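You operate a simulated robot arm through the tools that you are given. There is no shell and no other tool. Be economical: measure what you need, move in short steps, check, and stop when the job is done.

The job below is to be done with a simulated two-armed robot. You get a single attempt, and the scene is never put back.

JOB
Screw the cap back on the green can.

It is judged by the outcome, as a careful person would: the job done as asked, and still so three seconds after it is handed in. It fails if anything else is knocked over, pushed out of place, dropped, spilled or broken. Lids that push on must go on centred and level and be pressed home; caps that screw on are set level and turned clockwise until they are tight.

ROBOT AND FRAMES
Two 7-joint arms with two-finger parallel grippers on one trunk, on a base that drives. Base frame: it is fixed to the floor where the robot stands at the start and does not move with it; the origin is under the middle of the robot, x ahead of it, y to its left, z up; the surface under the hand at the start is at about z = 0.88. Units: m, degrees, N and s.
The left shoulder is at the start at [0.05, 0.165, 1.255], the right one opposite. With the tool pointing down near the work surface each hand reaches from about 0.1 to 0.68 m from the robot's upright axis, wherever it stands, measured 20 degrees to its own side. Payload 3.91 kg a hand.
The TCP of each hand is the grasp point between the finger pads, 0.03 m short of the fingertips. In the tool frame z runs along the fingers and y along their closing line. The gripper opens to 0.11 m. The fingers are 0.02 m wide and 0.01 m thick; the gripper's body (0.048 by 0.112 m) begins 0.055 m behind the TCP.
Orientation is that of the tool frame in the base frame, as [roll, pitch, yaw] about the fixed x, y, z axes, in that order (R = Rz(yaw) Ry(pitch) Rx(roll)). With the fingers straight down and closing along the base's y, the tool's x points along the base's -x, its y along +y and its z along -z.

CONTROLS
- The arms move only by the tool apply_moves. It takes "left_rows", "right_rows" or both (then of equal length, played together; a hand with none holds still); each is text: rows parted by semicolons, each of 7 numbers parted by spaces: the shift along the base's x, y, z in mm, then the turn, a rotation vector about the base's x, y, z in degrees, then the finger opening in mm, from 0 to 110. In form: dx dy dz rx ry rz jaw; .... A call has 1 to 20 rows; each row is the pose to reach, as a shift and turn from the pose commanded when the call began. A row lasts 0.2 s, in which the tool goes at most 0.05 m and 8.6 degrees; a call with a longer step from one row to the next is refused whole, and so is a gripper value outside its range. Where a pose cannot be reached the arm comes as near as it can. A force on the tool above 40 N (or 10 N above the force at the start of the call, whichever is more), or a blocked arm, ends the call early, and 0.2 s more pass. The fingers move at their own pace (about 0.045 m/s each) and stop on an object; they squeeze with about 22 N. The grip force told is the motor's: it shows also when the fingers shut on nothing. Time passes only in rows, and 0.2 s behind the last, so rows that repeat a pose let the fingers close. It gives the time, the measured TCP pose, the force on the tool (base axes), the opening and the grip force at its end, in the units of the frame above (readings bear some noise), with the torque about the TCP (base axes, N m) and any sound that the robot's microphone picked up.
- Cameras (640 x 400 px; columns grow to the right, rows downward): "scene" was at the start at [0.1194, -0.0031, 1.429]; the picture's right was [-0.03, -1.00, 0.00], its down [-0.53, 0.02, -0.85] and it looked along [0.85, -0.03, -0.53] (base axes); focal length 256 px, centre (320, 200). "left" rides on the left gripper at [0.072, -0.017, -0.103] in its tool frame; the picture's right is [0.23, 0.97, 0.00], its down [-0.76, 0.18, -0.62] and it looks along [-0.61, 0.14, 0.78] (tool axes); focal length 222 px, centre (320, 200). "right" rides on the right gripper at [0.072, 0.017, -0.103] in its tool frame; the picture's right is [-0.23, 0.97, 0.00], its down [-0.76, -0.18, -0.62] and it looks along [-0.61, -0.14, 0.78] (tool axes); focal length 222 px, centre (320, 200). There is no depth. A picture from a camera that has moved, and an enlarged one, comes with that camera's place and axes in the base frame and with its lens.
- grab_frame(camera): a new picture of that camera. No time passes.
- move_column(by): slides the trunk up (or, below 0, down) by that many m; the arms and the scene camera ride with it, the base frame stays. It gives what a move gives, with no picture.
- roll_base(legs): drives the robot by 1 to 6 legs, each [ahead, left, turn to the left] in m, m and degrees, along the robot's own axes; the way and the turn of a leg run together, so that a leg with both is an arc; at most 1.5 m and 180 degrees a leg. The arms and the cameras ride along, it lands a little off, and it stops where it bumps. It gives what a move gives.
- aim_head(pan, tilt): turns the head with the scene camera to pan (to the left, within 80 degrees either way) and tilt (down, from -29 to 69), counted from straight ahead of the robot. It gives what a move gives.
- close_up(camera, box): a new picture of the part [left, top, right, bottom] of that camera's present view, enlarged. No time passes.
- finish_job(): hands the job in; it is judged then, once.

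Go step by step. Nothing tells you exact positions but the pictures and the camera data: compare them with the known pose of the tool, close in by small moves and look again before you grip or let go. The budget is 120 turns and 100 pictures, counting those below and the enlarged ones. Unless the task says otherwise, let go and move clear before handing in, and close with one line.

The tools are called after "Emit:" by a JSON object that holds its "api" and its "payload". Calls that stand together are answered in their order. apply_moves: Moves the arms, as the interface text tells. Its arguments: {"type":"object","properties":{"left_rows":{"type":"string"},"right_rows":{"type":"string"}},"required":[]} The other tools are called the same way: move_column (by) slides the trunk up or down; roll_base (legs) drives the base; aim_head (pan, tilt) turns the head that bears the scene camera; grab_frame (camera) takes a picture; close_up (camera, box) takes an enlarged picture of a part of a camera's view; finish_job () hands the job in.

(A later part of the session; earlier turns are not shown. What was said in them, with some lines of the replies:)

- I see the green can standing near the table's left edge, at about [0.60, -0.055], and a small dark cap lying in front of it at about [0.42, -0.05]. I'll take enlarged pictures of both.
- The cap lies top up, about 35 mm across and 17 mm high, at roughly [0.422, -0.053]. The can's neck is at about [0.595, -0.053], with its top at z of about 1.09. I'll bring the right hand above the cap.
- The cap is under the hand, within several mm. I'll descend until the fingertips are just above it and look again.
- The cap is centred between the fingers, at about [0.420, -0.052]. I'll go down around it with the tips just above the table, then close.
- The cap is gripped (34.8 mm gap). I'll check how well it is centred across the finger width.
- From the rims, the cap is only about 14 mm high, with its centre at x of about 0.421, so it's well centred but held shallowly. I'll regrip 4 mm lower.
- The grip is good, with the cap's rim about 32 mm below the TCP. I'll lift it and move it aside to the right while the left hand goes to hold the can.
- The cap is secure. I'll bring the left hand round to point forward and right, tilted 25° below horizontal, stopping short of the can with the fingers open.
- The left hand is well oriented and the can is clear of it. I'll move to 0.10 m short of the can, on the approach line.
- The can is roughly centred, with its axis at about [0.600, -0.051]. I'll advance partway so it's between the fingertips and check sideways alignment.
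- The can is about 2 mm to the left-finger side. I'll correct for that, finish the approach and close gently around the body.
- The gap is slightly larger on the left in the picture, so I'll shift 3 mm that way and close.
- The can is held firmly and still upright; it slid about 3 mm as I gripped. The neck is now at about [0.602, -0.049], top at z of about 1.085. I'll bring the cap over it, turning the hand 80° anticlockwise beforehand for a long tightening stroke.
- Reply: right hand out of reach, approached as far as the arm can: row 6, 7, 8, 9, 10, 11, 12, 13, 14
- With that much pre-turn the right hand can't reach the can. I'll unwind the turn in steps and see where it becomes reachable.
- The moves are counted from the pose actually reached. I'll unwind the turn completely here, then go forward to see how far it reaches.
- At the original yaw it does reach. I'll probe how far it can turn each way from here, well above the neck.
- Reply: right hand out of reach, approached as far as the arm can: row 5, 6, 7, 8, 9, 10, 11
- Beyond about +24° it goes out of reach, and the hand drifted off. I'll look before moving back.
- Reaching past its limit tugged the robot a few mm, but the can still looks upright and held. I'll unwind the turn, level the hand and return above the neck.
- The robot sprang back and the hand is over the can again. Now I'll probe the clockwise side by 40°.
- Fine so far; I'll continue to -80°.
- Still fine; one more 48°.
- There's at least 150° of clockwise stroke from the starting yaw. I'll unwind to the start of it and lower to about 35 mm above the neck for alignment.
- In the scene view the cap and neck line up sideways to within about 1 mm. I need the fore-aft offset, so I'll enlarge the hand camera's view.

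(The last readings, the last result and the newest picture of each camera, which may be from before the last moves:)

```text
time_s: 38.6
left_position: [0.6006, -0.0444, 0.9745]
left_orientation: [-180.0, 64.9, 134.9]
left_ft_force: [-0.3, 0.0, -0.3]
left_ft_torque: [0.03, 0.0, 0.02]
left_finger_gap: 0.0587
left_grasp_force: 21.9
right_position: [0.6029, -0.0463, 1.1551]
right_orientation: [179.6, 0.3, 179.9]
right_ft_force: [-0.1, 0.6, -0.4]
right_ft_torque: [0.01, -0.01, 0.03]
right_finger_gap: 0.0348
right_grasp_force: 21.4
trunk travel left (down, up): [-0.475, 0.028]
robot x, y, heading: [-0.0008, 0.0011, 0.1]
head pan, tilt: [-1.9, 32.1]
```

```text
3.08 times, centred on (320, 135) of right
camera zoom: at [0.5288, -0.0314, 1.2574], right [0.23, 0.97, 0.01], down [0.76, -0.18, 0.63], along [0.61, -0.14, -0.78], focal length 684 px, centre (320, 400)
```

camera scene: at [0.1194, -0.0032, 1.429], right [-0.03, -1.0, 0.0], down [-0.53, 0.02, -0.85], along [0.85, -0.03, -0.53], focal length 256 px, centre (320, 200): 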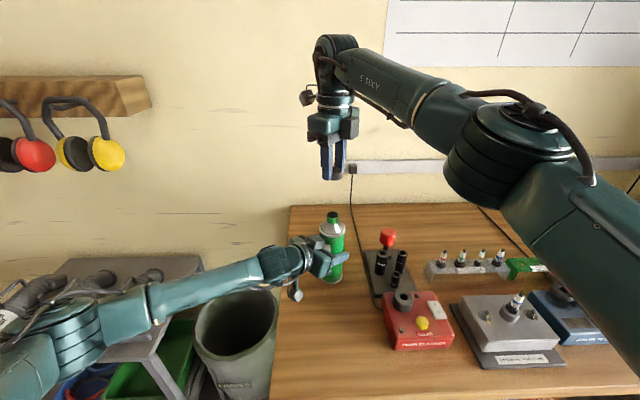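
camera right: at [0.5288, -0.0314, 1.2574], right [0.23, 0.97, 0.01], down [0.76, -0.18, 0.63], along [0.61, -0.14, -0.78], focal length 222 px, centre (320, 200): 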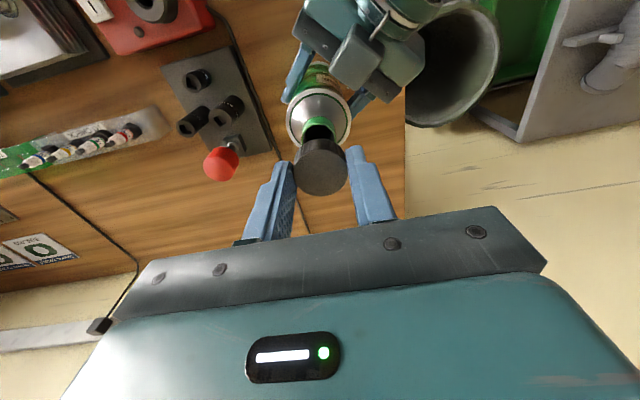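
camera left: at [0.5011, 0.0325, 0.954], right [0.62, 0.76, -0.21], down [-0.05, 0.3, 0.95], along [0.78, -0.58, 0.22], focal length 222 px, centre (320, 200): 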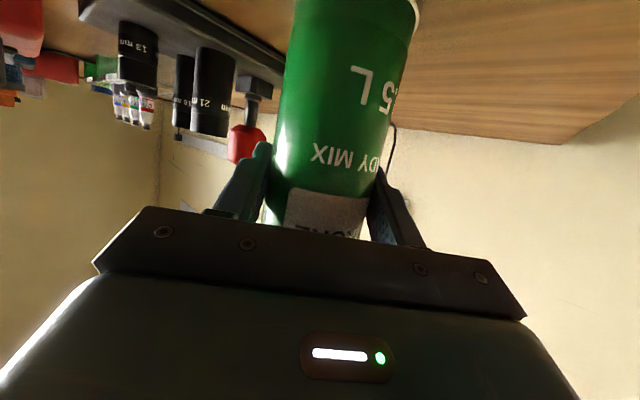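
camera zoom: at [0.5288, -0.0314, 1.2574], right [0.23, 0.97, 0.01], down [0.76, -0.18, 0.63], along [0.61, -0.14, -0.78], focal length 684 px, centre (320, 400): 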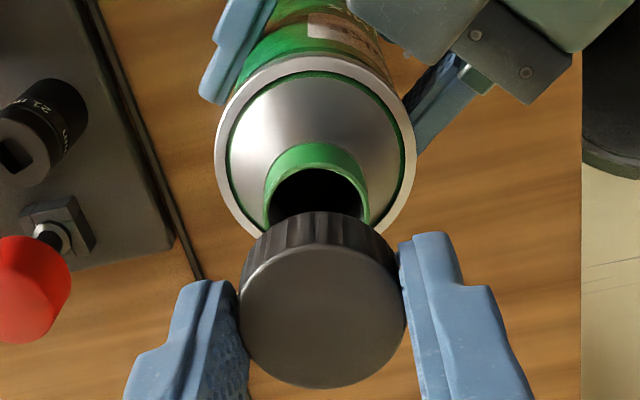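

The estimates agree to a few mm. I'll drop 22 mm closer and compare again where parallax is small.

Emit:
{"api": "apply_moves", "payload": {"right_rows": "1 -1 -10 0 0 0 20; 2 -1 -22 0 0 0 20; 2 -1 -22 0 0 0 20"}}

Emit:
{"api": "close_up", "payload": {"camera": "scene", "box": [305, 180, 365, 230]}}

Emit:
{"api": "close_up", "payload": {"camera": "right", "box": [260, 90, 380, 190]}}

```text
time_s: 39.4
left_position: [0.6006, -0.046, 0.9751]
left_orientation: [-180.0, 64.9, 135.0]
left_ft_force: [0.3, -0.2, 0.1]
left_ft_torque: [-0.02, -0.02, 0.0]
left_finger_gap: 0.0586
left_grasp_force: 21.9
right_position: [0.6059, -0.0481, 1.1335]
right_orientation: [179.6, 0.3, 179.9]
right_ft_force: [-0.2, 1.0, -1.0]
right_ft_torque: [0.02, 0.02, 0.02]
right_finger_gap: 0.035
right_grasp_force: 22.3
trunk travel left (down, up): [-0.475, 0.028]
robot x, y, heading: [-0.003, -0.0021, 0.1]
head pan, tilt: [-1.9, 32.1]
```

```text
8.00 times, centred on (335, 205) of scene
camera zoom: at [0.1194, -0.0032, 1.429], right [-0.03, -1.0, 0.0], down [-0.53, 0.02, -0.85], along [0.85, -0.03, -0.53], focal length 2050 px, centre (200, 160)
```

zoom: 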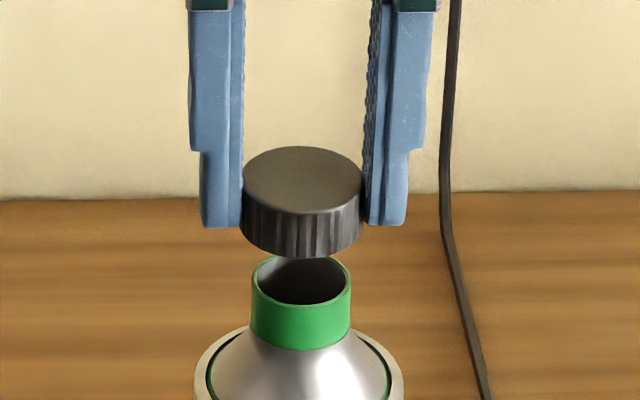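

```text
4.00 times, centred on (320, 140) of right
camera zoom: at [0.532, -0.0321, 1.2356], right [0.23, 0.97, 0.01], down [0.76, -0.18, 0.63], along [0.61, -0.14, -0.78], focal length 888 px, centre (320, 440)
```

zoom: 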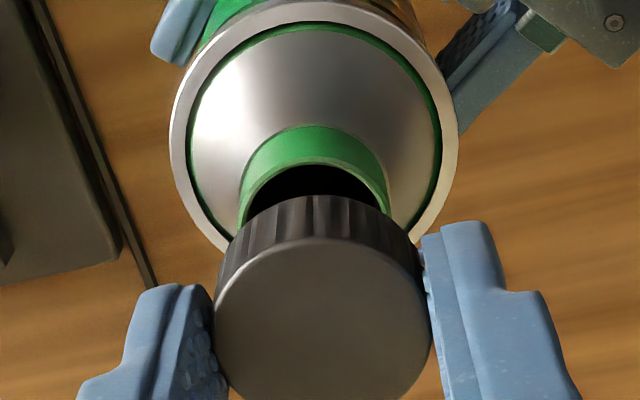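

The neck is about 3 mm nearer the robot than the cap, with its rim at z of about 1.086. I'll correct that and drop to just above the rim.

Emit:
{"api": "apply_moves", "payload": {"right_rows": "-3 -0.5 0 0 0 0 20; -3 -0.5 -6 0 0 0 20; -3 -0.5 -10 0 0 0 20; -3 -0.5 -10 0 0 0 20"}}

Emit:
{"api": "close_up", "payload": {"camera": "scene", "box": [305, 180, 365, 230]}}

Emit:
{"api": "close_up", "payload": {"camera": "right", "box": [260, 90, 380, 190]}}

```text
time_s: 40.4
left_position: [0.5997, -0.0442, 0.9758]
left_orientation: [180.0, 64.8, 134.9]
left_ft_force: [-0.2, 1.1, 0.3]
left_ft_torque: [0.01, 0.01, -0.02]
left_finger_gap: 0.0586
left_grasp_force: 22.1
right_position: [0.6014, -0.0477, 1.1228]
right_orientation: [179.7, 0.4, 180.0]
right_ft_force: [-0.3, 0.4, 0.5]
right_ft_torque: [-0.01, -0.02, 0.0]
right_finger_gap: 0.0351
right_grasp_force: 22.0
trunk travel left (down, up): [-0.475, 0.028]
robot x, y, heading: [-0.005, 0.0038, 0.2]
head pan, tilt: [-1.9, 32.1]
```

```text
8.00 times, centred on (335, 205) of scene
camera zoom: at [0.1194, -0.0032, 1.429], right [-0.03, -1.0, 0.0], down [-0.53, 0.02, -0.85], along [0.85, -0.03, -0.53], focal length 2050 px, centre (200, 160)
```

zoom: 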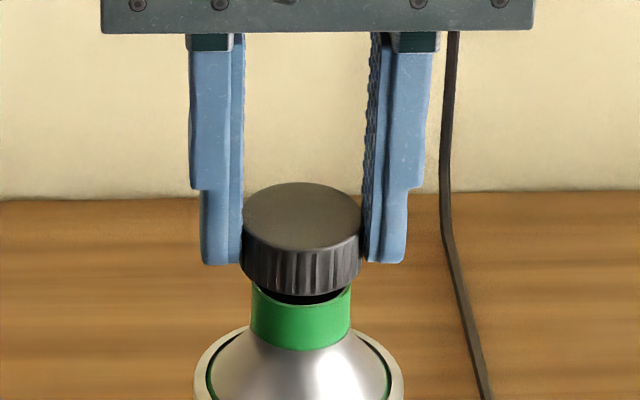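

```text
4.00 times, centred on (320, 140) of right
camera zoom: at [0.5284, -0.032, 1.2254], right [0.23, 0.97, 0.01], down [0.76, -0.18, 0.63], along [0.61, -0.14, -0.78], focal length 888 px, centre (320, 440)
```

zoom: 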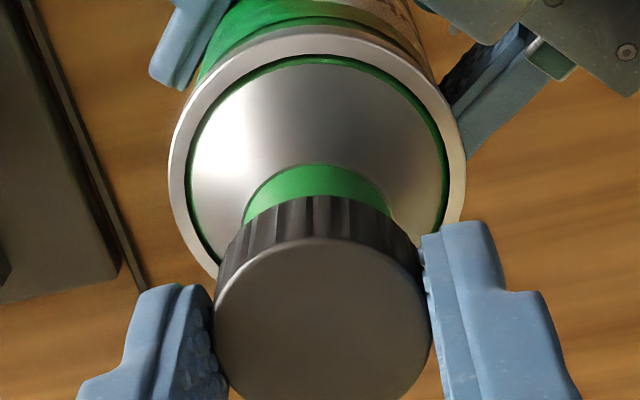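

Cap and neck look coaxial in both views. I'll lower in 1 mm steps and watch the force for contact.

Emit:
{"api": "apply_moves", "payload": {"right_rows": "0 0 -1.5 0 0 0 20; 0 0 -3 0 0 0 20; 0 0 -4 0 0 0 20; 0 0 -5 0 0 0 20; 0 0 -6 0 0 0 20; 0 0 -7 0 0 0 20; 0 0 -7 0 0 0 20"}}

Emit:
{"api": "close_up", "payload": {"camera": "scene", "box": [305, 180, 365, 230]}}

```text
time_s: 42.0
left_position: [0.6, -0.0457, 0.975]
left_orientation: [-179.9, 64.9, 135.0]
left_ft_force: [0.4, -0.3, 0.1]
left_ft_torque: [0.02, -0.04, -0.02]
left_finger_gap: 0.0586
left_grasp_force: 22.1
right_position: [0.6009, -0.0484, 1.1148]
right_orientation: [179.7, 0.2, 179.8]
right_ft_force: [-0.4, 0.0, -0.7]
right_ft_torque: [-0.01, 0.01, -0.01]
right_finger_gap: 0.0348
right_grasp_force: 21.5
trunk travel left (down, up): [-0.475, 0.028]
robot x, y, heading: [-0.0007, -0.0029, 0.0]
head pan, tilt: [-1.9, 32.1]
```

```text
8.00 times, centred on (335, 205) of scene
camera zoom: at [0.1194, -0.0032, 1.429], right [-0.03, -1.0, 0.0], down [-0.53, 0.02, -0.85], along [0.85, -0.03, -0.53], focal length 2050 px, centre (200, 160)
```

zoom: 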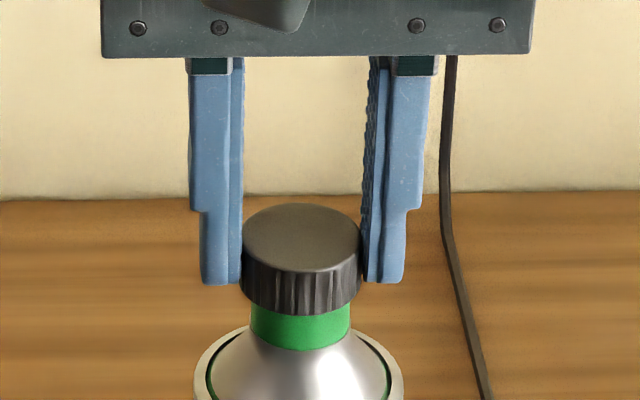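

The cap has slipped over the rim with no force. I'll continue down gently until it meets the thread.

Emit:
{"api": "apply_moves", "payload": {"right_rows": "0 0 -1 0 0 0 20; 0 0 -2 0 0 0 20; 0 0 -3 0 0 0 20; 0 0 -4 0 0 0 20; 0 0 -5 0 0 0 20; 0 0 -6 0 0 0 20; 0 0 -6 0 0 0 20"}}

Emit:
{"api": "close_up", "payload": {"camera": "scene", "box": [305, 180, 365, 230]}}

```text
time_s: 43.6
left_position: [0.5993, -0.0445, 0.9762]
left_orientation: [-180.0, 64.9, 135.0]
left_ft_force: [0.4, -0.1, 0.5]
left_ft_torque: [0.02, -0.03, -0.01]
left_finger_gap: 0.0584
left_grasp_force: 22.2
right_position: [0.6027, -0.0475, 1.1108]
right_orientation: [179.7, 0.3, 179.9]
right_ft_force: [0.1, -0.5, 1.1]
right_ft_torque: [0.0, -0.01, -0.01]
right_finger_gap: 0.0348
right_grasp_force: 22.2
trunk travel left (down, up): [-0.475, 0.028]
robot x, y, heading: [0.001, 0.0023, 0.1]
head pan, tilt: [-1.9, 32.1]
```

```text
8.00 times, centred on (335, 205) of scene
camera zoom: at [0.1194, -0.0031, 1.429], right [-0.03, -1.0, 0.0], down [-0.53, 0.02, -0.85], along [0.85, -0.03, -0.53], focal length 2050 px, centre (200, 160)
```

zoom: 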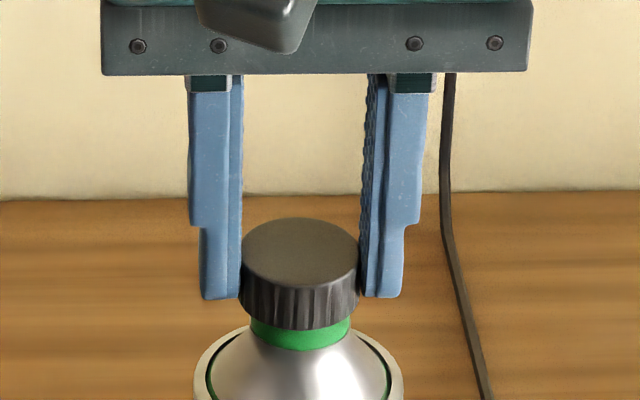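

Still almost no force, perhaps the first touch. I'll press a little further.

Emit:
{"api": "apply_moves", "payload": {"right_rows": "0 0 -1 0 0 0 20; 0 0 -2 0 0 0 20; 0 0 -2 0 0 0 20"}}

Emit:
{"api": "close_up", "payload": {"camera": "scene", "box": [305, 180, 365, 230]}}

```text
time_s: 44.4
left_position: [0.6006, -0.0446, 0.9764]
left_orientation: [-179.9, 64.9, 135.0]
left_ft_force: [1.7, -0.5, 0.6]
left_ft_torque: [0.01, -0.02, 0.03]
left_finger_gap: 0.0585
left_grasp_force: 22.1
right_position: [0.6023, -0.0474, 1.1085]
right_orientation: [179.7, 0.3, 179.7]
right_ft_force: [-0.7, -0.1, -0.6]
right_ft_torque: [0.0, -0.02, 0.02]
right_finger_gap: 0.035
right_grasp_force: 21.9
trunk travel left (down, up): [-0.475, 0.028]
robot x, y, heading: [-0.0008, 0.0015, 0.2]
head pan, tilt: [-1.9, 32.1]
```

```text
8.00 times, centred on (335, 205) of scene
camera zoom: at [0.1194, -0.0031, 1.429], right [-0.03, -1.0, 0.0], down [-0.53, 0.02, -0.85], along [0.85, -0.03, -0.53], focal length 2050 px, centre (200, 160)
```

zoom: 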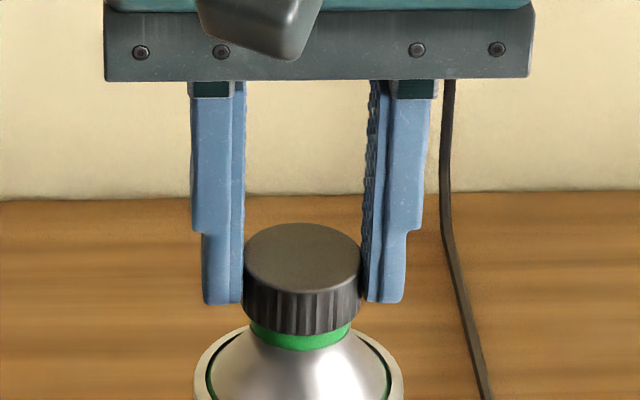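

Still no contact, about 9 mm over the neck. I'll continue down in small steps.

Emit:
{"api": "apply_moves", "payload": {"right_rows": "-0.5 -0.5 -1 0 0 0 20; -0.5 -0.5 -2 0 0 0 20; -0.5 -0.5 -3 0 0 0 20; -0.5 -0.5 -3 0 0 0 20"}}

Emit:
{"api": "close_up", "payload": {"camera": "scene", "box": [305, 180, 365, 230]}}

```text
time_s: 45.4
left_position: [0.5996, -0.0456, 0.976]
left_orientation: [180.0, 64.9, 135.0]
left_ft_force: [-3.0, 0.5, -0.2]
left_ft_torque: [0.19, -0.42, 0.03]
left_finger_gap: 0.0587
left_grasp_force: 22.1
right_position: [0.6007, -0.0484, 1.1048]
right_orientation: [179.7, 0.3, 179.8]
right_ft_force: [3.4, 0.8, 2.5]
right_ft_torque: [-0.07, -0.06, 0.03]
right_finger_gap: 0.0345
right_grasp_force: 21.9
trunk travel left (down, up): [-0.475, 0.028]
robot x, y, heading: [0.001, -0.0026, -0.1]
head pan, tilt: [-1.9, 32.1]
```

```text
8.00 times, centred on (335, 205) of scene
camera zoom: at [0.1193, -0.0031, 1.429], right [-0.03, -1.0, 0.0], down [-0.53, 0.02, -0.85], along [0.85, -0.03, -0.53], focal length 2050 px, centre (200, 160)
```

zoom: 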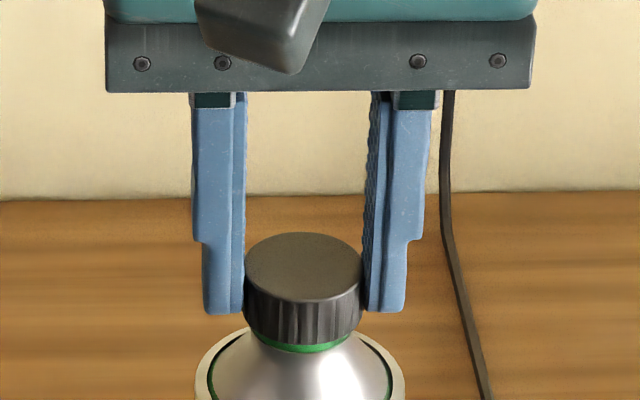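

A light sideways force of 3.4 N shows the cap rubbing the near side of the neck. I'll shift it 1.2 mm away, then start turning clockwise with a slight downward feed.

Emit:
{"api": "apply_moves", "payload": {"right_rows": "1.2 0 0 0 0 0 20; 1.2 0 0 0 0 -6 20; 1.2 0 -0.3 0 0 -14 20; 1.2 0 -0.6 0 0 -22 20; 1.2 0 -0.8 0 0 -30 20; 1.2 0 -1 0 0 -38 20; 1.2 0 -1 0 0 -38 20"}}

Emit:
{"api": "close_up", "payload": {"camera": "scene", "box": [305, 180, 365, 230]}}

```text
time_s: 47.0
left_position: [0.6005, -0.0453, 0.9747]
left_orientation: [179.8, 64.9, 134.9]
left_ft_force: [4.8, -6.2, -6.6]
left_ft_torque: [0.48, 0.11, 0.0]
left_finger_gap: 0.0586
left_grasp_force: 22.2
right_position: [0.6017, -0.0485, 1.1042]
right_orientation: [179.6, 0.3, 141.8]
right_ft_force: [-2.4, 7.0, 15.4]
right_ft_torque: [0.2, 0.06, 0.03]
right_finger_gap: 0.0347
right_grasp_force: 22.2
trunk travel left (down, up): [-0.475, 0.028]
robot x, y, heading: [0.0028, 0.0008, -0.2]
head pan, tilt: [-1.9, 32.1]
```

```text
8.00 times, centred on (335, 205) of scene
camera zoom: at [0.1188, -0.0029, 1.4291], right [-0.03, -1.0, 0.0], down [-0.53, 0.02, -0.85], along [0.85, -0.03, -0.53], focal length 2050 px, centre (200, 160)
```

zoom: 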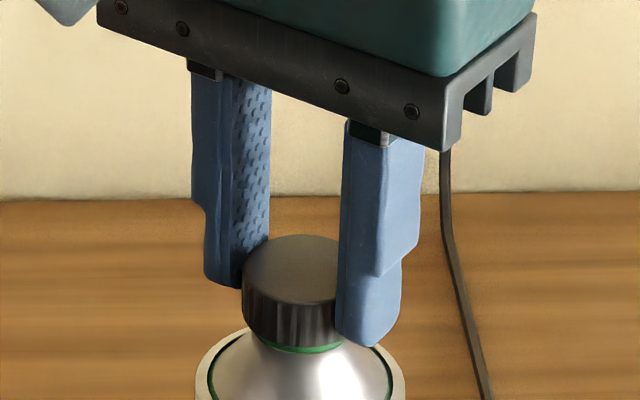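

There's now 15 N vertical and some sideways load. I'll ease the cap 1 mm to the left and keep turning, watching torque and height.

Emit:
{"api": "apply_moves", "payload": {"right_rows": "-0.4 1.2 0.5 0 0 0 20; -0.4 1.2 0.3 0 0 -8 20; -0.4 1.2 0.2 0 0 -16 20; -0.4 1.2 0.1 0 0 -24 20; -0.4 1.2 0 0 0 -32 20; -0.4 1.2 0 0 0 -40 20; -0.4 1.2 0 0 0 -40 20"}}

Emit:
{"api": "close_up", "payload": {"camera": "scene", "box": [305, 180, 365, 230]}}

```text
time_s: 48.6
left_position: [0.5996, -0.0446, 0.9755]
left_orientation: [-179.9, 64.9, 134.9]
left_ft_force: [-5.6, -0.6, -3.1]
left_ft_torque: [0.06, -0.57, -0.05]
left_finger_gap: 0.0588
left_grasp_force: 22.0
right_position: [0.6029, -0.0481, 1.1043]
right_orientation: [179.6, 0.4, 101.6]
right_ft_force: [5.5, 0.5, 2.3]
right_ft_torque: [-0.03, -0.19, 0.03]
right_finger_gap: 0.0346
right_grasp_force: 21.4
trunk travel left (down, up): [-0.475, 0.028]
robot x, y, heading: [0.003, 0.0023, 0.2]
head pan, tilt: [-1.9, 32.1]
```

```text
8.00 times, centred on (335, 205) of scene
camera zoom: at [0.1195, -0.0032, 1.4289], right [-0.03, -1.0, 0.0], down [-0.53, 0.02, -0.85], along [0.85, -0.03, -0.53], focal length 2050 px, centre (200, 160)
```

zoom: 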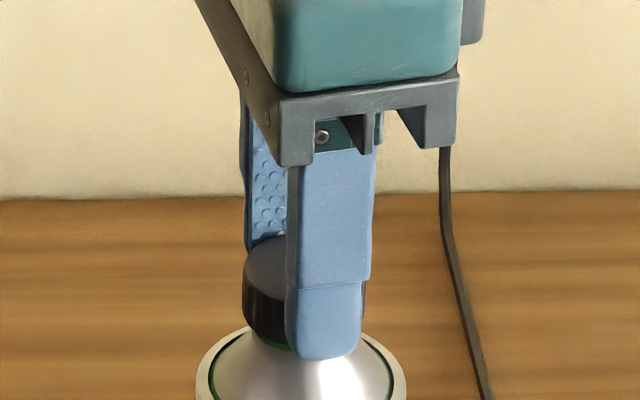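

The vertical force dropped to about 2 N at the same height, so the thread seems to be feeding. I'll recentre 1.5 mm and continue clockwise.

Emit:
{"api": "apply_moves", "payload": {"right_rows": "1.5 0 0 0 0 0 20; 1.5 0 -0.2 0 0 -8 20; 1.5 0 -0.4 0 0 -16 20; 1.5 0 -0.6 0 0 -24 20; 1.5 0 -0.8 0 0 -32 20; 1.5 0 -1 0 0 -40 20; 1.5 0 -1.2 0 0 -48 20; 1.5 0 -1.2 0 0 -48 20"}}

Emit:
{"api": "close_up", "payload": {"camera": "scene", "box": [305, 180, 365, 230]}}

```text
time_s: 50.4
left_position: [0.6021, -0.0443, 0.9756]
left_orientation: [179.8, 65.0, 134.8]
left_ft_force: [-3.2, 2.4, -2.3]
left_ft_torque: [-0.18, -0.51, 0.02]
left_finger_gap: 0.0583
left_grasp_force: 22.6
right_position: [0.6036, -0.0482, 1.1034]
right_orientation: [179.5, 0.2, 53.6]
right_ft_force: [4.8, -1.4, 5.9]
right_ft_torque: [-0.04, -0.08, -0.01]
right_finger_gap: 0.0348
right_grasp_force: 22.0
trunk travel left (down, up): [-0.475, 0.028]
robot x, y, heading: [0.0001, 0.0005, 0.1]
head pan, tilt: [-1.9, 32.1]
```

```text
8.00 times, centred on (335, 205) of scene
camera zoom: at [0.1193, -0.0031, 1.4291], right [-0.03, -1.0, 0.0], down [-0.53, 0.02, -0.85], along [0.85, -0.03, -0.53], focal length 2050 px, centre (200, 160)
```

zoom: 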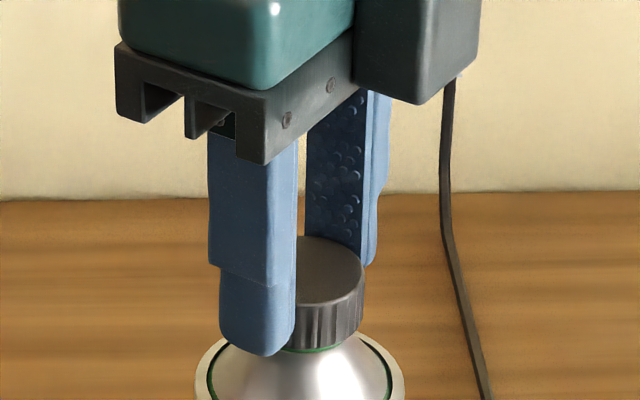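

It's still turning freely. I'll open, wind the hand back anticlockwise around the cap, and regrip for the next stroke.

Emit:
{"api": "apply_moves", "payload": {"right_rows": "0 0 0 0 0 0 60; 0 0 0 0 0 0 60; 0 0 0 0 0 0 60; 0.7 0 0 0 0 8 60; 0.7 0 0 0 0 16 60; 0.7 0 0 0 0 24 60; 0.7 0 0 0 0 32 60; 0.7 0 0 0 0 40 60; 0.7 0 0 0 0 48 60; 0.7 0 0 0 0 56 60; 0.7 0 0 0 0 64 60; 0.7 0 0 0 0 72 60; 0.7 0 0 0 0 80 60; 0.7 0 0 0 0 88 60; 0.7 0 0 0 0 96 60; 0.7 0 0 0 0 104 60; 0.7 0 0 0 0 112 60; 0.7 0 0 0 0 120 60; 0.7 0 0 0 0 128 60; 0.7 0 0 0 0 128 60"}}

Emit:
{"api": "close_up", "payload": {"camera": "scene", "box": [305, 180, 365, 230]}}

Emit:
{"api": "close_up", "payload": {"camera": "right", "box": [260, 90, 380, 190]}}

```text
time_s: 54.6
left_position: [0.5997, -0.0457, 0.9748]
left_orientation: [-180.0, 65.0, 135.0]
left_ft_force: [0.2, 0.4, 0.3]
left_ft_torque: [0.03, -0.01, 0.02]
left_finger_gap: 0.0586
left_grasp_force: 21.8
right_position: [0.6044, -0.0484, 1.1031]
right_orientation: [179.7, 0.3, -178.0]
right_ft_force: [0.4, 0.3, -0.1]
right_ft_torque: [-0.03, -0.01, 0.0]
right_finger_gap: 0.0604
right_grasp_force: 0.0
trunk travel left (down, up): [-0.475, 0.028]
robot x, y, heading: [-0.0053, -0.0017, 0.2]
head pan, tilt: [-1.9, 32.1]
```

```text
8.00 times, centred on (335, 205) of scene
camera zoom: at [0.1194, -0.0031, 1.429], right [-0.03, -1.0, 0.0], down [-0.53, 0.02, -0.85], along [0.85, -0.03, -0.53], focal length 2050 px, centre (200, 160)
```

zoom: 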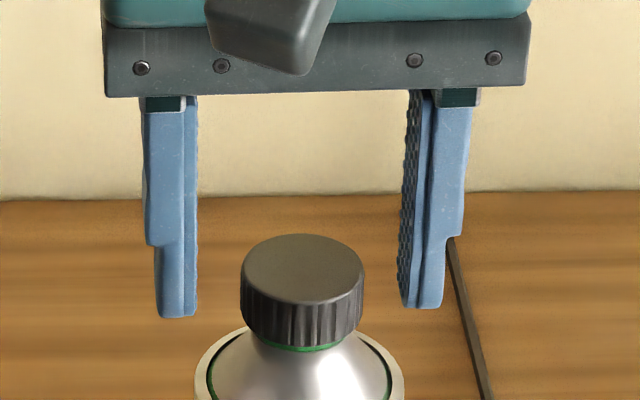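

```text
4.00 times, centred on (320, 140) of right
camera zoom: at [0.5306, -0.0344, 1.2061], right [0.19, 0.98, 0.01], down [0.76, -0.15, 0.63], along [0.61, -0.12, -0.78], focal length 888 px, centre (320, 440)
```

zoom: 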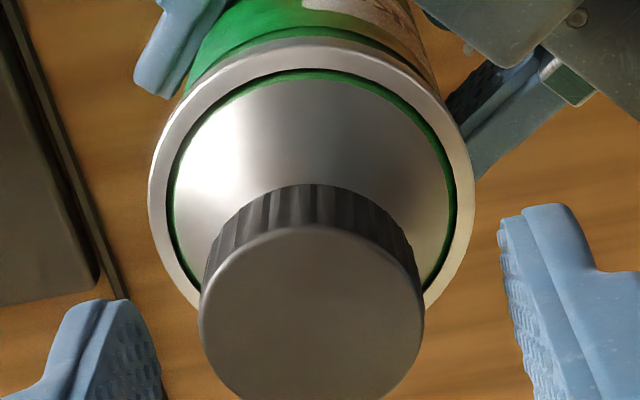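

The cap sits level and centred on the neck. I'll close and make the second clockwise stroke of 128°.

Emit:
{"api": "apply_moves", "payload": {"right_rows": "0 0 0 0 0 0 30; 0 0 0 0 0 0 20; 0 0 0 0 0 0 20; 0 0 0 0 0 -8 20; 0 0 0 0 0 -16 20; 0 0 -0.2 0 0 -24 20; 0 0 -0.2 0 0 -32 20; 0 0 -0.4 0 0 -40 20; 0 0 -0.4 0 0 -48 20; 0 0 -0.6 0 0 -56 20; 0 0 -0.6 0 0 -64 20; 0 0 -0.8 0 0 -72 20; 0 0 -0.8 0 0 -80 20; 0 0 -1 0 0 -88 20; 0 0 -1 0 0 -96 20; 0 0 -1 0 0 -104 20; 0 0 -1 0 0 -112 20; 0 0 -1 0 0 -120 20; 0 0 -1 0 0 -128 20; 0 0 -1 0 0 -128 20"}}

Emit:
{"api": "close_up", "payload": {"camera": "scene", "box": [305, 180, 365, 230]}}

```text
time_s: 58.8
left_position: [0.6, -0.0439, 0.9746]
left_orientation: [179.9, 64.9, 135.0]
left_ft_force: [13.0, 4.4, 0.0]
left_ft_torque: [-0.17, 0.76, -0.01]
left_finger_gap: 0.0586
left_grasp_force: 21.7
right_position: [0.6037, -0.0486, 1.1016]
right_orientation: [179.7, 0.2, 53.8]
right_ft_force: [-12.0, -4.6, 2.8]
right_ft_torque: [-0.32, 0.6, 0.03]
right_finger_gap: 0.0343
right_grasp_force: 21.8
trunk travel left (down, up): [-0.475, 0.028]
robot x, y, heading: [-0.0017, -0.0027, 0.2]
head pan, tilt: [-1.9, 32.1]
```

```text
8.00 times, centred on (335, 205) of scene
camera zoom: at [0.1193, -0.003, 1.429], right [-0.03, -1.0, 0.0], down [-0.53, 0.02, -0.85], along [0.85, -0.03, -0.53], focal length 2050 px, centre (200, 160)
```

zoom: 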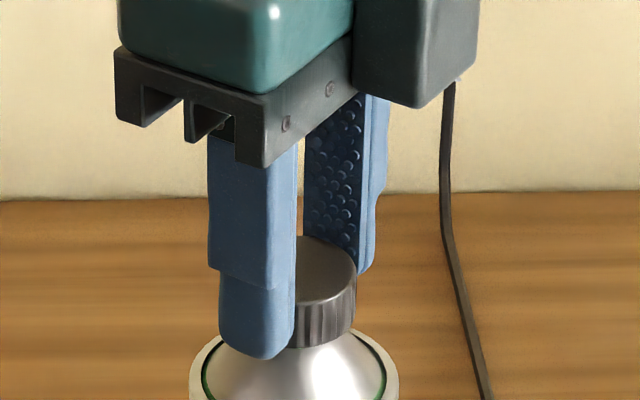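

The second stroke fed the cap another 1 mm or so, still without tightening torque; the sideways force means my grip was off-centre by about 1.5 mm. I'll open, wind back and correct this.

Emit:
{"api": "apply_moves", "payload": {"right_rows": "-1.5 -0.5 0 0 0 0 20; -1.5 -0.5 0 0 0 0 60; -1.5 -0.5 0 0 0 0 60; -1.5 -0.5 0 0 0 0 60; -1.5 0 0 0 0 8 60; -1.5 0 0 0 0 16 60; -1.5 0 0 0 0 24 60; -1.5 0 0 0 0 32 60; -1.5 0 0 0 0 40 60; -1.5 0 0 0 0 48 60; -1.5 0 0 0 0 56 60; -1.5 0 0 0 0 64 60; -1.5 0 0 0 0 72 60; -1.5 0 0 0 0 80 60; -1.5 0 0 0 0 88 60; -1.5 0 0 0 0 96 60; -1.5 0 0 0 0 104 60; -1.5 0 0 0 0 112 60; -1.5 0 0 0 0 120 60; -1.5 0 0 0 0 128 60"}}

Emit:
{"api": "close_up", "payload": {"camera": "scene", "box": [305, 180, 365, 230]}}

Emit:
{"api": "close_up", "payload": {"camera": "right", "box": [260, 90, 380, 190]}}

```text
time_s: 63.0
left_position: [0.6008, -0.0449, 0.9755]
left_orientation: [-180.0, 65.0, 134.9]
left_ft_force: [-0.5, -0.9, 0.6]
left_ft_torque: [0.0, -0.02, -0.01]
left_finger_gap: 0.0585
left_grasp_force: 22.1
right_position: [0.6025, -0.0467, 1.1013]
right_orientation: [179.7, 0.3, -178.0]
right_ft_force: [0.5, 1.3, 0.1]
right_ft_torque: [-0.03, -0.01, 0.04]
right_finger_gap: 0.0598
right_grasp_force: 0.0
trunk travel left (down, up): [-0.475, 0.028]
robot x, y, heading: [-0.0003, 0.0013, -0.1]
head pan, tilt: [-1.9, 32.1]
```

```text
8.00 times, centred on (335, 205) of scene
camera zoom: at [0.1193, -0.0032, 1.429], right [-0.03, -1.0, 0.0], down [-0.53, 0.02, -0.85], along [0.85, -0.03, -0.53], focal length 2050 px, centre (200, 160)
```

zoom: 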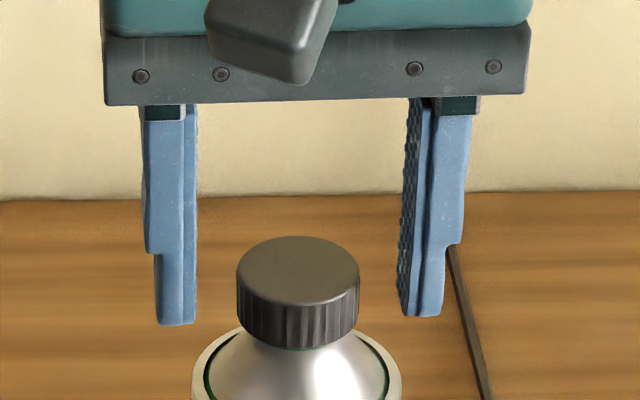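

```text
4.00 times, centred on (320, 140) of right
camera zoom: at [0.529, -0.0343, 1.2045], right [0.19, 0.98, 0.01], down [0.76, -0.15, 0.63], along [0.61, -0.12, -0.78], focal length 888 px, centre (320, 440)
```

zoom: 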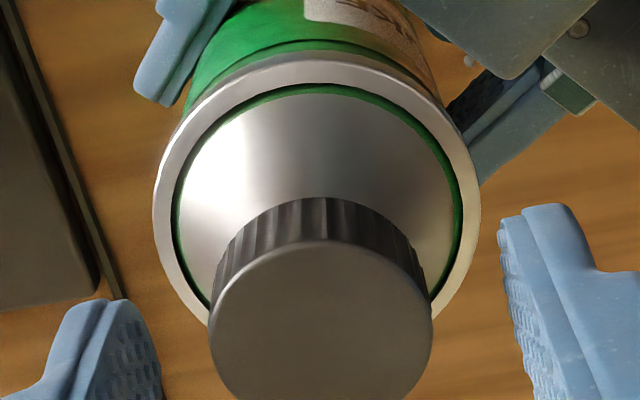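

The hand is now centred fore-aft, and the cap sits about 1 mm to the left. I'll shift 1 mm, close and make the third stroke.

Emit:
{"api": "apply_moves", "payload": {"right_rows": "0 1 -0.5 0 0 0 30; 0 1 -0.5 0 0 0 20; 0 1 -0.5 0 0 0 20; 0 1 -0.5 0 0 -8 20; 0 1 -0.5 0 0 -16 20; 0 1 -0.7 0 0 -24 20; 0 1 -0.7 0 0 -32 20; 0 1 -0.9 0 0 -40 20; 0 1 -0.9 0 0 -48 20; 0 1 -1.1 0 0 -56 20; 0 1 -1.1 0 0 -64 20; 0 1 -1.3 0 0 -72 20; 0 1 -1.3 0 0 -80 20; 0 1 -1.5 0 0 -88 20; 0 1 -1.5 0 0 -96 20; 0 1 -1.5 0 0 -104 20; 0 1 -1.5 0 0 -112 20; 0 1 -1.5 0 0 -120 20; 0 1 -1.5 0 0 -128 20; 0 1 -1.5 0 0 -128 20"}}

Emit:
{"api": "close_up", "payload": {"camera": "scene", "box": [305, 180, 365, 230]}}

```text
time_s: 67.2
left_position: [0.6, -0.0465, 0.9762]
left_orientation: [179.9, 64.9, 135.0]
left_ft_force: [-4.7, 0.5, 0.2]
left_ft_torque: [-0.02, -0.37, -0.39]
left_finger_gap: 0.0588
left_grasp_force: 21.8
right_position: [0.6036, -0.0465, 1.1008]
right_orientation: [179.7, 0.3, 53.7]
right_ft_force: [5.8, -0.2, -2.6]
right_ft_torque: [0.0, -0.27, 0.42]
right_finger_gap: 0.0341
right_grasp_force: 22.3
trunk travel left (down, up): [-0.475, 0.028]
robot x, y, heading: [0.0025, 0.0034, 0.2]
head pan, tilt: [-1.9, 32.1]
```

```text
8.00 times, centred on (335, 205) of scene
camera zoom: at [0.1195, -0.0031, 1.429], right [-0.03, -1.0, 0.0], down [-0.53, 0.02, -0.85], along [0.85, -0.03, -0.53], focal length 2050 px, centre (200, 160)
```

zoom: 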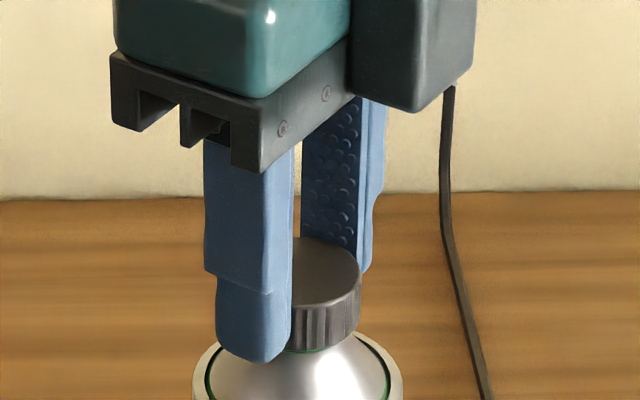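

The turning torque has risen to 0.42 N m, so the cap is tightening. I'll turn a little more to see if it is firm.

Emit:
{"api": "apply_moves", "payload": {"right_rows": "0 0 0 0 0 -5 20; 0 0 0 0 0 -10 20; 0 0 0 0 0 -15 20; 0 0 0 0 0 -15 20"}}

Emit:
{"api": "grab_frame", "payload": {"camera": "left"}}

```text
time_s: 68.2
left_position: [0.6, -0.0448, 0.9755]
left_orientation: [-179.9, 64.9, 135.0]
left_ft_force: [-2.7, 1.1, -0.1]
left_ft_torque: [-0.14, -0.06, -0.21]
left_finger_gap: 0.0588
left_grasp_force: 22.4
right_position: [0.6027, -0.0465, 1.1006]
right_orientation: [179.7, 0.3, 38.8]
right_ft_force: [2.8, -2.2, 2.4]
right_ft_torque: [-0.09, -0.19, 0.2]
right_finger_gap: 0.0347
right_grasp_force: 22.2
trunk travel left (down, up): [-0.475, 0.028]
robot x, y, heading: [-0.0002, 0.0014, 0.2]
head pan, tilt: [-1.9, 32.1]
```

```text
45 pictures are left
camera left: at [0.5011, 0.0326, 0.954], right [0.62, 0.76, -0.21], down [-0.05, 0.3, 0.95], along [0.78, -0.58, 0.22], focal length 222 px, centre (320, 200)
```

left: 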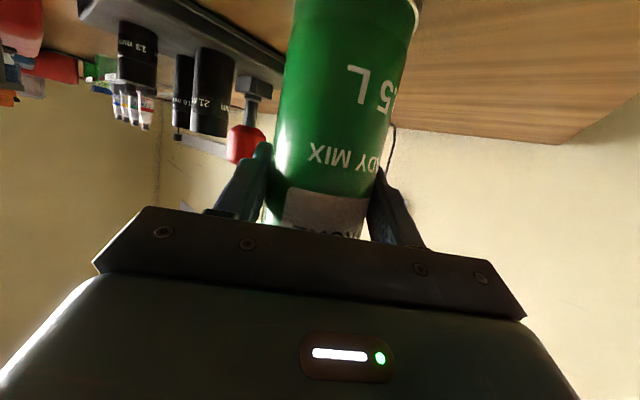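

The can hasn't turned in the left hand. The lower torque now may mean the cap slipped in the fingers, so I'll regrip and do a check stroke.

Emit:
{"api": "apply_moves", "payload": {"right_rows": "0 0 0 0 0 0 60; 0 0 0 0 0 0 60; 0 0 0 0 0 0 60; -0.5 0 0 0 0 8 60; -0.5 0 0 0 0 16 60; -0.5 0 0 0 0 24 60; -0.5 0 0 0 0 32 60; -0.5 0 0 0 0 40 60; -0.5 0 0 0 0 48 60; -0.5 0 0 0 0 56 60; -0.5 0 0 0 0 64 60; -0.5 0 0 0 0 72 60; -0.5 0 0 0 0 80 60; -0.5 0 0 0 0 88 60; -0.5 0 0 0 0 96 60; -0.5 0 0 0 0 104 60; -0.5 0 0 0 0 112 60; -0.5 0 0 0 0 120 60; -0.5 0 0 0 0 128 60; -0.5 0 0 0 0 136 60"}}

Emit:
{"api": "close_up", "payload": {"camera": "scene", "box": [305, 180, 365, 230]}}

Emit:
{"api": "close_up", "payload": {"camera": "right", "box": [260, 90, 380, 190]}}

```text
time_s: 72.4
left_position: [0.6002, -0.0454, 0.9755]
left_orientation: [-179.9, 64.9, 135.0]
left_ft_force: [0.5, 0.4, 0.0]
left_ft_torque: [-0.01, 0.04, 0.01]
left_finger_gap: 0.0584
left_grasp_force: 21.7
right_position: [0.6018, -0.046, 1.1022]
right_orientation: [179.8, 0.3, 175.1]
right_ft_force: [0.5, -0.2, -0.5]
right_ft_torque: [-0.02, 0.02, 0.0]
right_finger_gap: 0.0599
right_grasp_force: 0.1
trunk travel left (down, up): [-0.475, 0.028]
robot x, y, heading: [0.0018, 0.0001, 0.0]
head pan, tilt: [-1.9, 32.1]
```

```text
8.00 times, centred on (335, 205) of scene
camera zoom: at [0.1194, -0.0031, 1.429], right [-0.03, -1.0, 0.0], down [-0.53, 0.02, -0.85], along [0.85, -0.03, -0.53], focal length 2050 px, centre (200, 160)
```

zoom: 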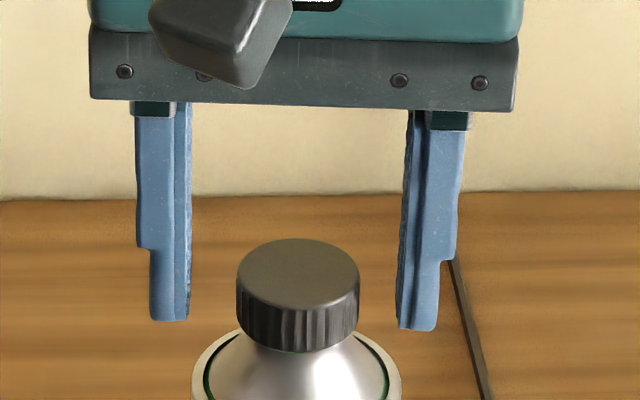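

```text
4.00 times, centred on (320, 140) of right
camera zoom: at [0.5304, -0.024, 1.2033], right [0.31, 0.95, 0.01], down [0.74, -0.25, 0.63], along [0.6, -0.19, -0.78], focal length 888 px, centre (320, 440)
```

zoom: 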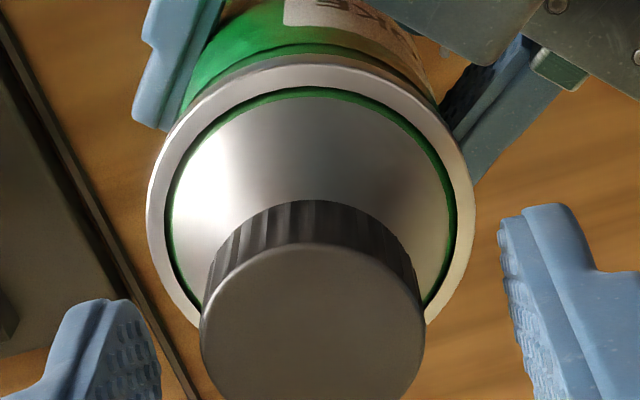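

The cap is a bit lower and level. I'll regrip slightly deeper and turn to check tightness.

Emit:
{"api": "apply_moves", "payload": {"right_rows": "0 -0.7 -0.7 0 0 0 30; 0 -0.7 -0.7 0 0 0 20; 0 -0.7 -0.7 0 0 0 20; 0 -0.7 -0.7 0 0 0 20; 0 -0.7 -0.7 0 0 -7 20; 0 -0.7 -0.7 0 0 -14 20; 0 -0.7 -0.7 0 0 -21 20; 0 -0.7 -0.7 0 0 -28 20; 0 -0.7 -0.7 0 0 -28 20"}}

Emit:
{"api": "close_up", "payload": {"camera": "scene", "box": [305, 180, 365, 230]}}

```text
time_s: 74.4
left_position: [0.5997, -0.0453, 0.9759]
left_orientation: [180.0, 64.9, 135.0]
left_ft_force: [0.0, 3.5, 0.1]
left_ft_torque: [-0.13, 0.05, -0.48]
left_finger_gap: 0.0587
left_grasp_force: 22.0
right_position: [0.6035, -0.0473, 1.0995]
right_orientation: [179.7, 0.3, 146.8]
right_ft_force: [-1.4, -3.1, 0.2]
right_ft_torque: [-0.14, 0.03, 0.48]
right_finger_gap: 0.0348
right_grasp_force: 21.4
trunk travel left (down, up): [-0.475, 0.028]
robot x, y, heading: [-0.004, -0.0022, -0.0]
head pan, tilt: [-1.9, 32.1]
```

```text
8.00 times, centred on (335, 205) of scene
camera zoom: at [0.1194, -0.0031, 1.429], right [-0.03, -1.0, 0.0], down [-0.53, 0.02, -0.85], along [0.85, -0.03, -0.53], focal length 2050 px, centre (200, 160)
```

zoom: 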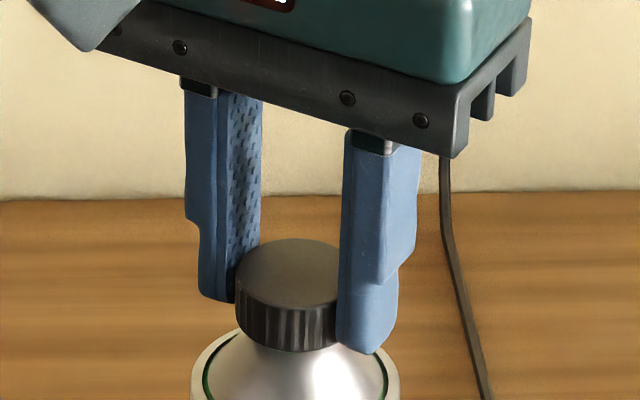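

Torque reaches 0.48 N m within 28°, so the cap is tight. I'll turn a touch more to see that it's steady.

Emit:
{"api": "apply_moves", "payload": {"right_rows": "0 0 0 0 0 -7 20; 0 0 0 0 0 -14 20; 0 0 0 0 0 -21 20; 0 0 0 0 0 -28 20; 0 0 0 0 0 -35 20; 0 0 0 0 0 -42 20"}}

Emit:
{"api": "close_up", "payload": {"camera": "left", "box": [220, 0, 460, 240]}}

```text
time_s: 75.8
left_position: [0.5996, -0.044, 0.9753]
left_orientation: [180.0, 64.8, 134.9]
left_ft_force: [1.1, 0.7, -0.2]
left_ft_torque: [-0.03, 0.17, -0.58]
left_finger_gap: 0.0586
left_grasp_force: 21.9
right_position: [0.6019, -0.0461, 1.0997]
right_orientation: [179.8, 0.3, 104.8]
right_ft_force: [-1.6, -1.7, -0.3]
right_ft_torque: [-0.03, 0.03, 0.58]
right_finger_gap: 0.034
right_grasp_force: 22.0
trunk travel left (down, up): [-0.475, 0.028]
robot x, y, heading: [-0.0009, -0.0002, -0.1]
head pan, tilt: [-1.9, 32.1]
```

```text
1.67 times, centred on (340, 120) of left
camera zoom: at [0.5009, 0.0324, 0.954], right [0.62, 0.76, -0.21], down [-0.05, 0.3, 0.95], along [0.78, -0.58, 0.22], focal length 370 px, centre (287, 333)
```

zoom: 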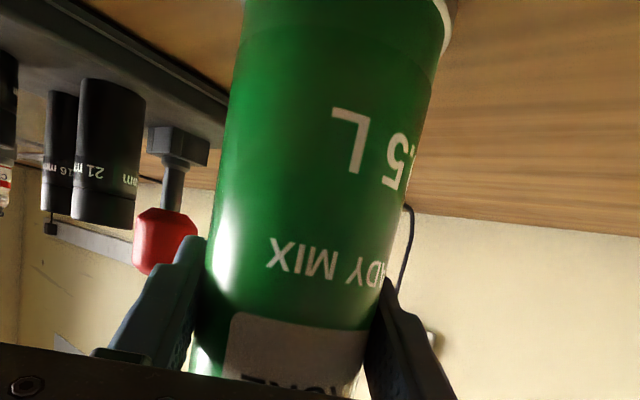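

The torque is still rising slowly (0.58 N m). I'll finish this stroke to see if it levels off.

Emit:
{"api": "apply_moves", "payload": {"right_rows": "0 0 0 0 0 -7 20; 0 0 0 0 0 -14 20; 0 0 0 0 0 -21 20; 0 0 0 0 0 -28 20; 0 0 0 0 0 -35 20; 0 0 0 0 0 -42 20; 0 0 0 0 0 -50 20"}}

Emit:
{"api": "close_up", "payload": {"camera": "scene", "box": [305, 180, 365, 230]}}

```text
time_s: 77.4
left_position: [0.5994, -0.0447, 0.9745]
left_orientation: [-180.0, 64.9, 135.0]
left_ft_force: [-3.6, 0.3, 0.3]
left_ft_torque: [-0.04, -0.35, -0.58]
left_finger_gap: 0.0586
left_grasp_force: 21.8
right_position: [0.604, -0.0476, 1.0991]
right_orientation: [179.6, 0.2, 54.8]
right_ft_force: [3.2, 0.1, 0.0]
right_ft_torque: [-0.01, -0.11, 0.53]
right_finger_gap: 0.0349
right_grasp_force: 21.7
trunk travel left (down, up): [-0.475, 0.028]
robot x, y, heading: [-0.0014, 0.001, 0.2]
head pan, tilt: [-1.9, 32.1]
```

```text
8.00 times, centred on (335, 205) of scene
camera zoom: at [0.1194, -0.0032, 1.429], right [-0.03, -1.0, 0.0], down [-0.53, 0.02, -0.85], along [0.85, -0.03, -0.53], focal length 2050 px, centre (200, 160)
```

zoom: 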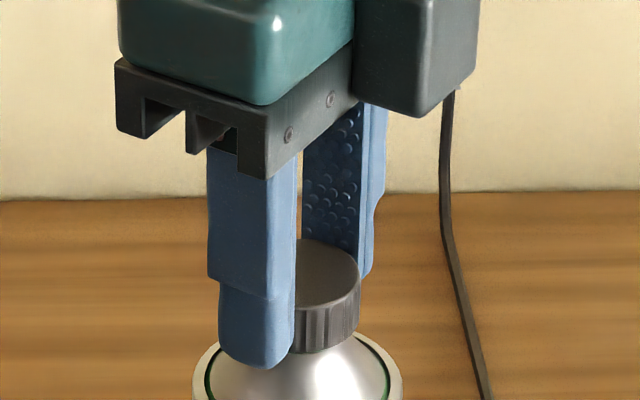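

The torque has levelled at about 0.55 N m and the height no longer changes, so the cap is tight and the fingers are slipping on it. I'll open the right hand and lift straight clear.

Emit:
{"api": "apply_moves", "payload": {"right_rows": "0 0 0 0 0 0 60; 0 0 0 0 0 0 60; 0 0 0 0 0 0 60; 0 0 0 0 0 0 60; 0 0 15 0 0 0 60; 0 0 40 0 0 0 60; 0 0 70 0 0 0 60; 0 0 100 0 0 0 60; -40 -20 110 0 0 0 60; -80 -50 110 0 0 0 60; -120 -80 110 0 0 0 60; -120 -80 110 0 0 0 60"}}

Emit:
{"api": "close_up", "payload": {"camera": "scene", "box": [275, 180, 395, 290]}}

```text
time_s: 80.0
left_position: [0.6006, -0.0452, 0.9752]
left_orientation: [-180.0, 64.9, 135.0]
left_ft_force: [0.2, 0.8, -0.8]
left_ft_torque: [0.05, -0.06, -0.01]
left_finger_gap: 0.0588
left_grasp_force: 22.2
right_position: [0.4841, -0.1299, 1.2108]
right_orientation: [179.8, 0.3, 54.7]
right_ft_force: [-0.8, 0.4, 0.3]
right_ft_torque: [-0.02, -0.02, 0.01]
right_finger_gap: 0.0599
right_grasp_force: 0.0
trunk travel left (down, up): [-0.475, 0.028]
robot x, y, heading: [-0.0, 0.0043, 0.1]
head pan, tilt: [-1.9, 32.1]
```

```text
3.64 times, centred on (335, 235) of scene
camera zoom: at [0.1196, -0.0025, 1.429], right [-0.03, -1.0, 0.0], down [-0.53, 0.02, -0.85], along [0.85, -0.03, -0.53], focal length 932 px, centre (266, 73)
```

zoom: 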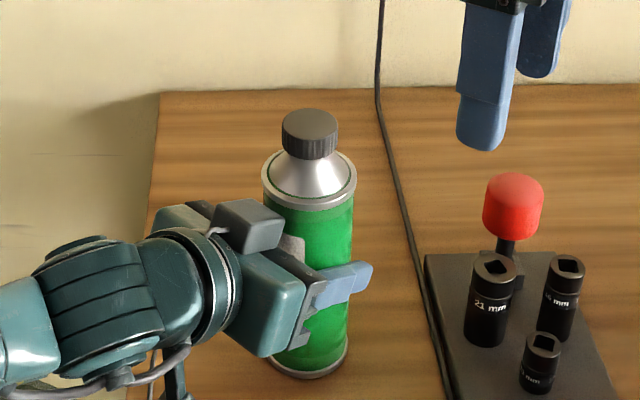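

The cap is on, level and seated, and the can is upright. I'll open the left hand slowly and back straight away from the can.

Emit:
{"api": "apply_moves", "payload": {"left_rows": "0 0 0 0 0 0 62; 0 0 0 0 0 0 66; 0 0 0 0 0 0 76; 0 0 0 0 0 0 92; 0 0 0 0 0 0 110; 0 0 0 0 0 0 110; 0 0 0 0 0 0 110; -8 8 0 0 0 0 110; -22 22 0 0 0 0 110; -42 42 0 0 0 0 110; -65 65 0 0 0 0 110; -90 90 5 0 0 0 110; -115 115 30 0 0 0 110; -130 130 60 0 0 0 110; -130 130 60 0 0 0 110"}}

Emit:
{"api": "grab_frame", "payload": {"camera": "scene"}}

Emit:
{"api": "close_up", "payload": {"camera": "scene", "box": [290, 190, 380, 290]}}

```text
time_s: 83.2
left_position: [0.4689, 0.0842, 1.033]
left_orientation: [179.8, 64.8, 135.0]
left_ft_force: [0.0, -0.6, -0.1]
left_ft_torque: [0.0, -0.02, -0.01]
left_finger_gap: 0.1101
left_grasp_force: 0.1
right_position: [0.4831, -0.1289, 1.2091]
right_orientation: [179.7, 0.3, 54.8]
right_ft_force: [0.2, -0.7, -0.1]
right_ft_torque: [0.0, 0.02, 0.0]
right_finger_gap: 0.0602
right_grasp_force: 0.0
trunk travel left (down, up): [-0.475, 0.028]
robot x, y, heading: [-0.0006, -0.0049, -0.1]
head pan, tilt: [-1.9, 32.1]
```

```text
38 pictures are left
camera scene: at [0.1196, -0.0032, 1.429], right [-0.03, -1.0, 0.0], down [-0.53, 0.02, -0.85], along [0.85, -0.03, -0.53], focal length 256 px, centre (320, 200)
```

scene: 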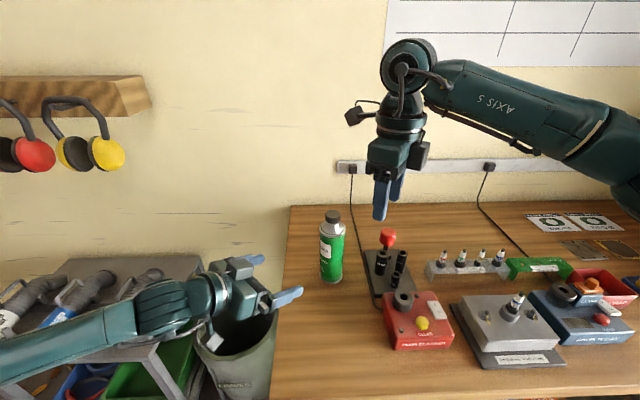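

```text
4.00 times, centred on (335, 240) of scene
camera zoom: at [0.1196, -0.0032, 1.429], right [-0.03, -1.0, 0.0], down [-0.53, 0.02, -0.85], along [0.85, -0.03, -0.53], focal length 1025 px, centre (260, 40)
```

zoom: 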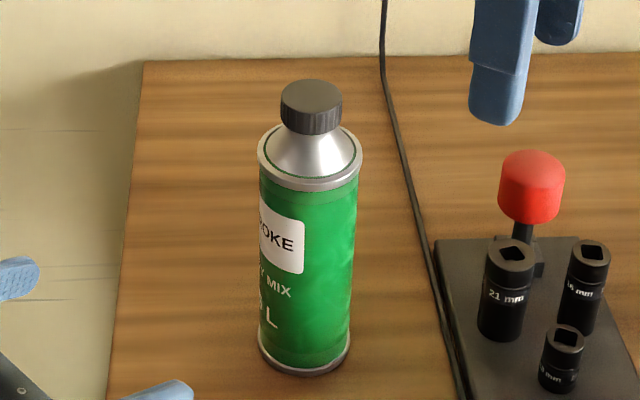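

The can stands upright where it was, with the cap level and tight, and both hands are clear with nothing else disturbed. I'm handing in.

Emit:
{"api": "finish_job", "payload": {}}

```text
The job is handed in.
```

The cap is screwed back on the green can, level and tight. Turning torque levelled off at about 0.55 N m. The can stands upright, a few millimetres from where it started, and nothing else was disturbed.
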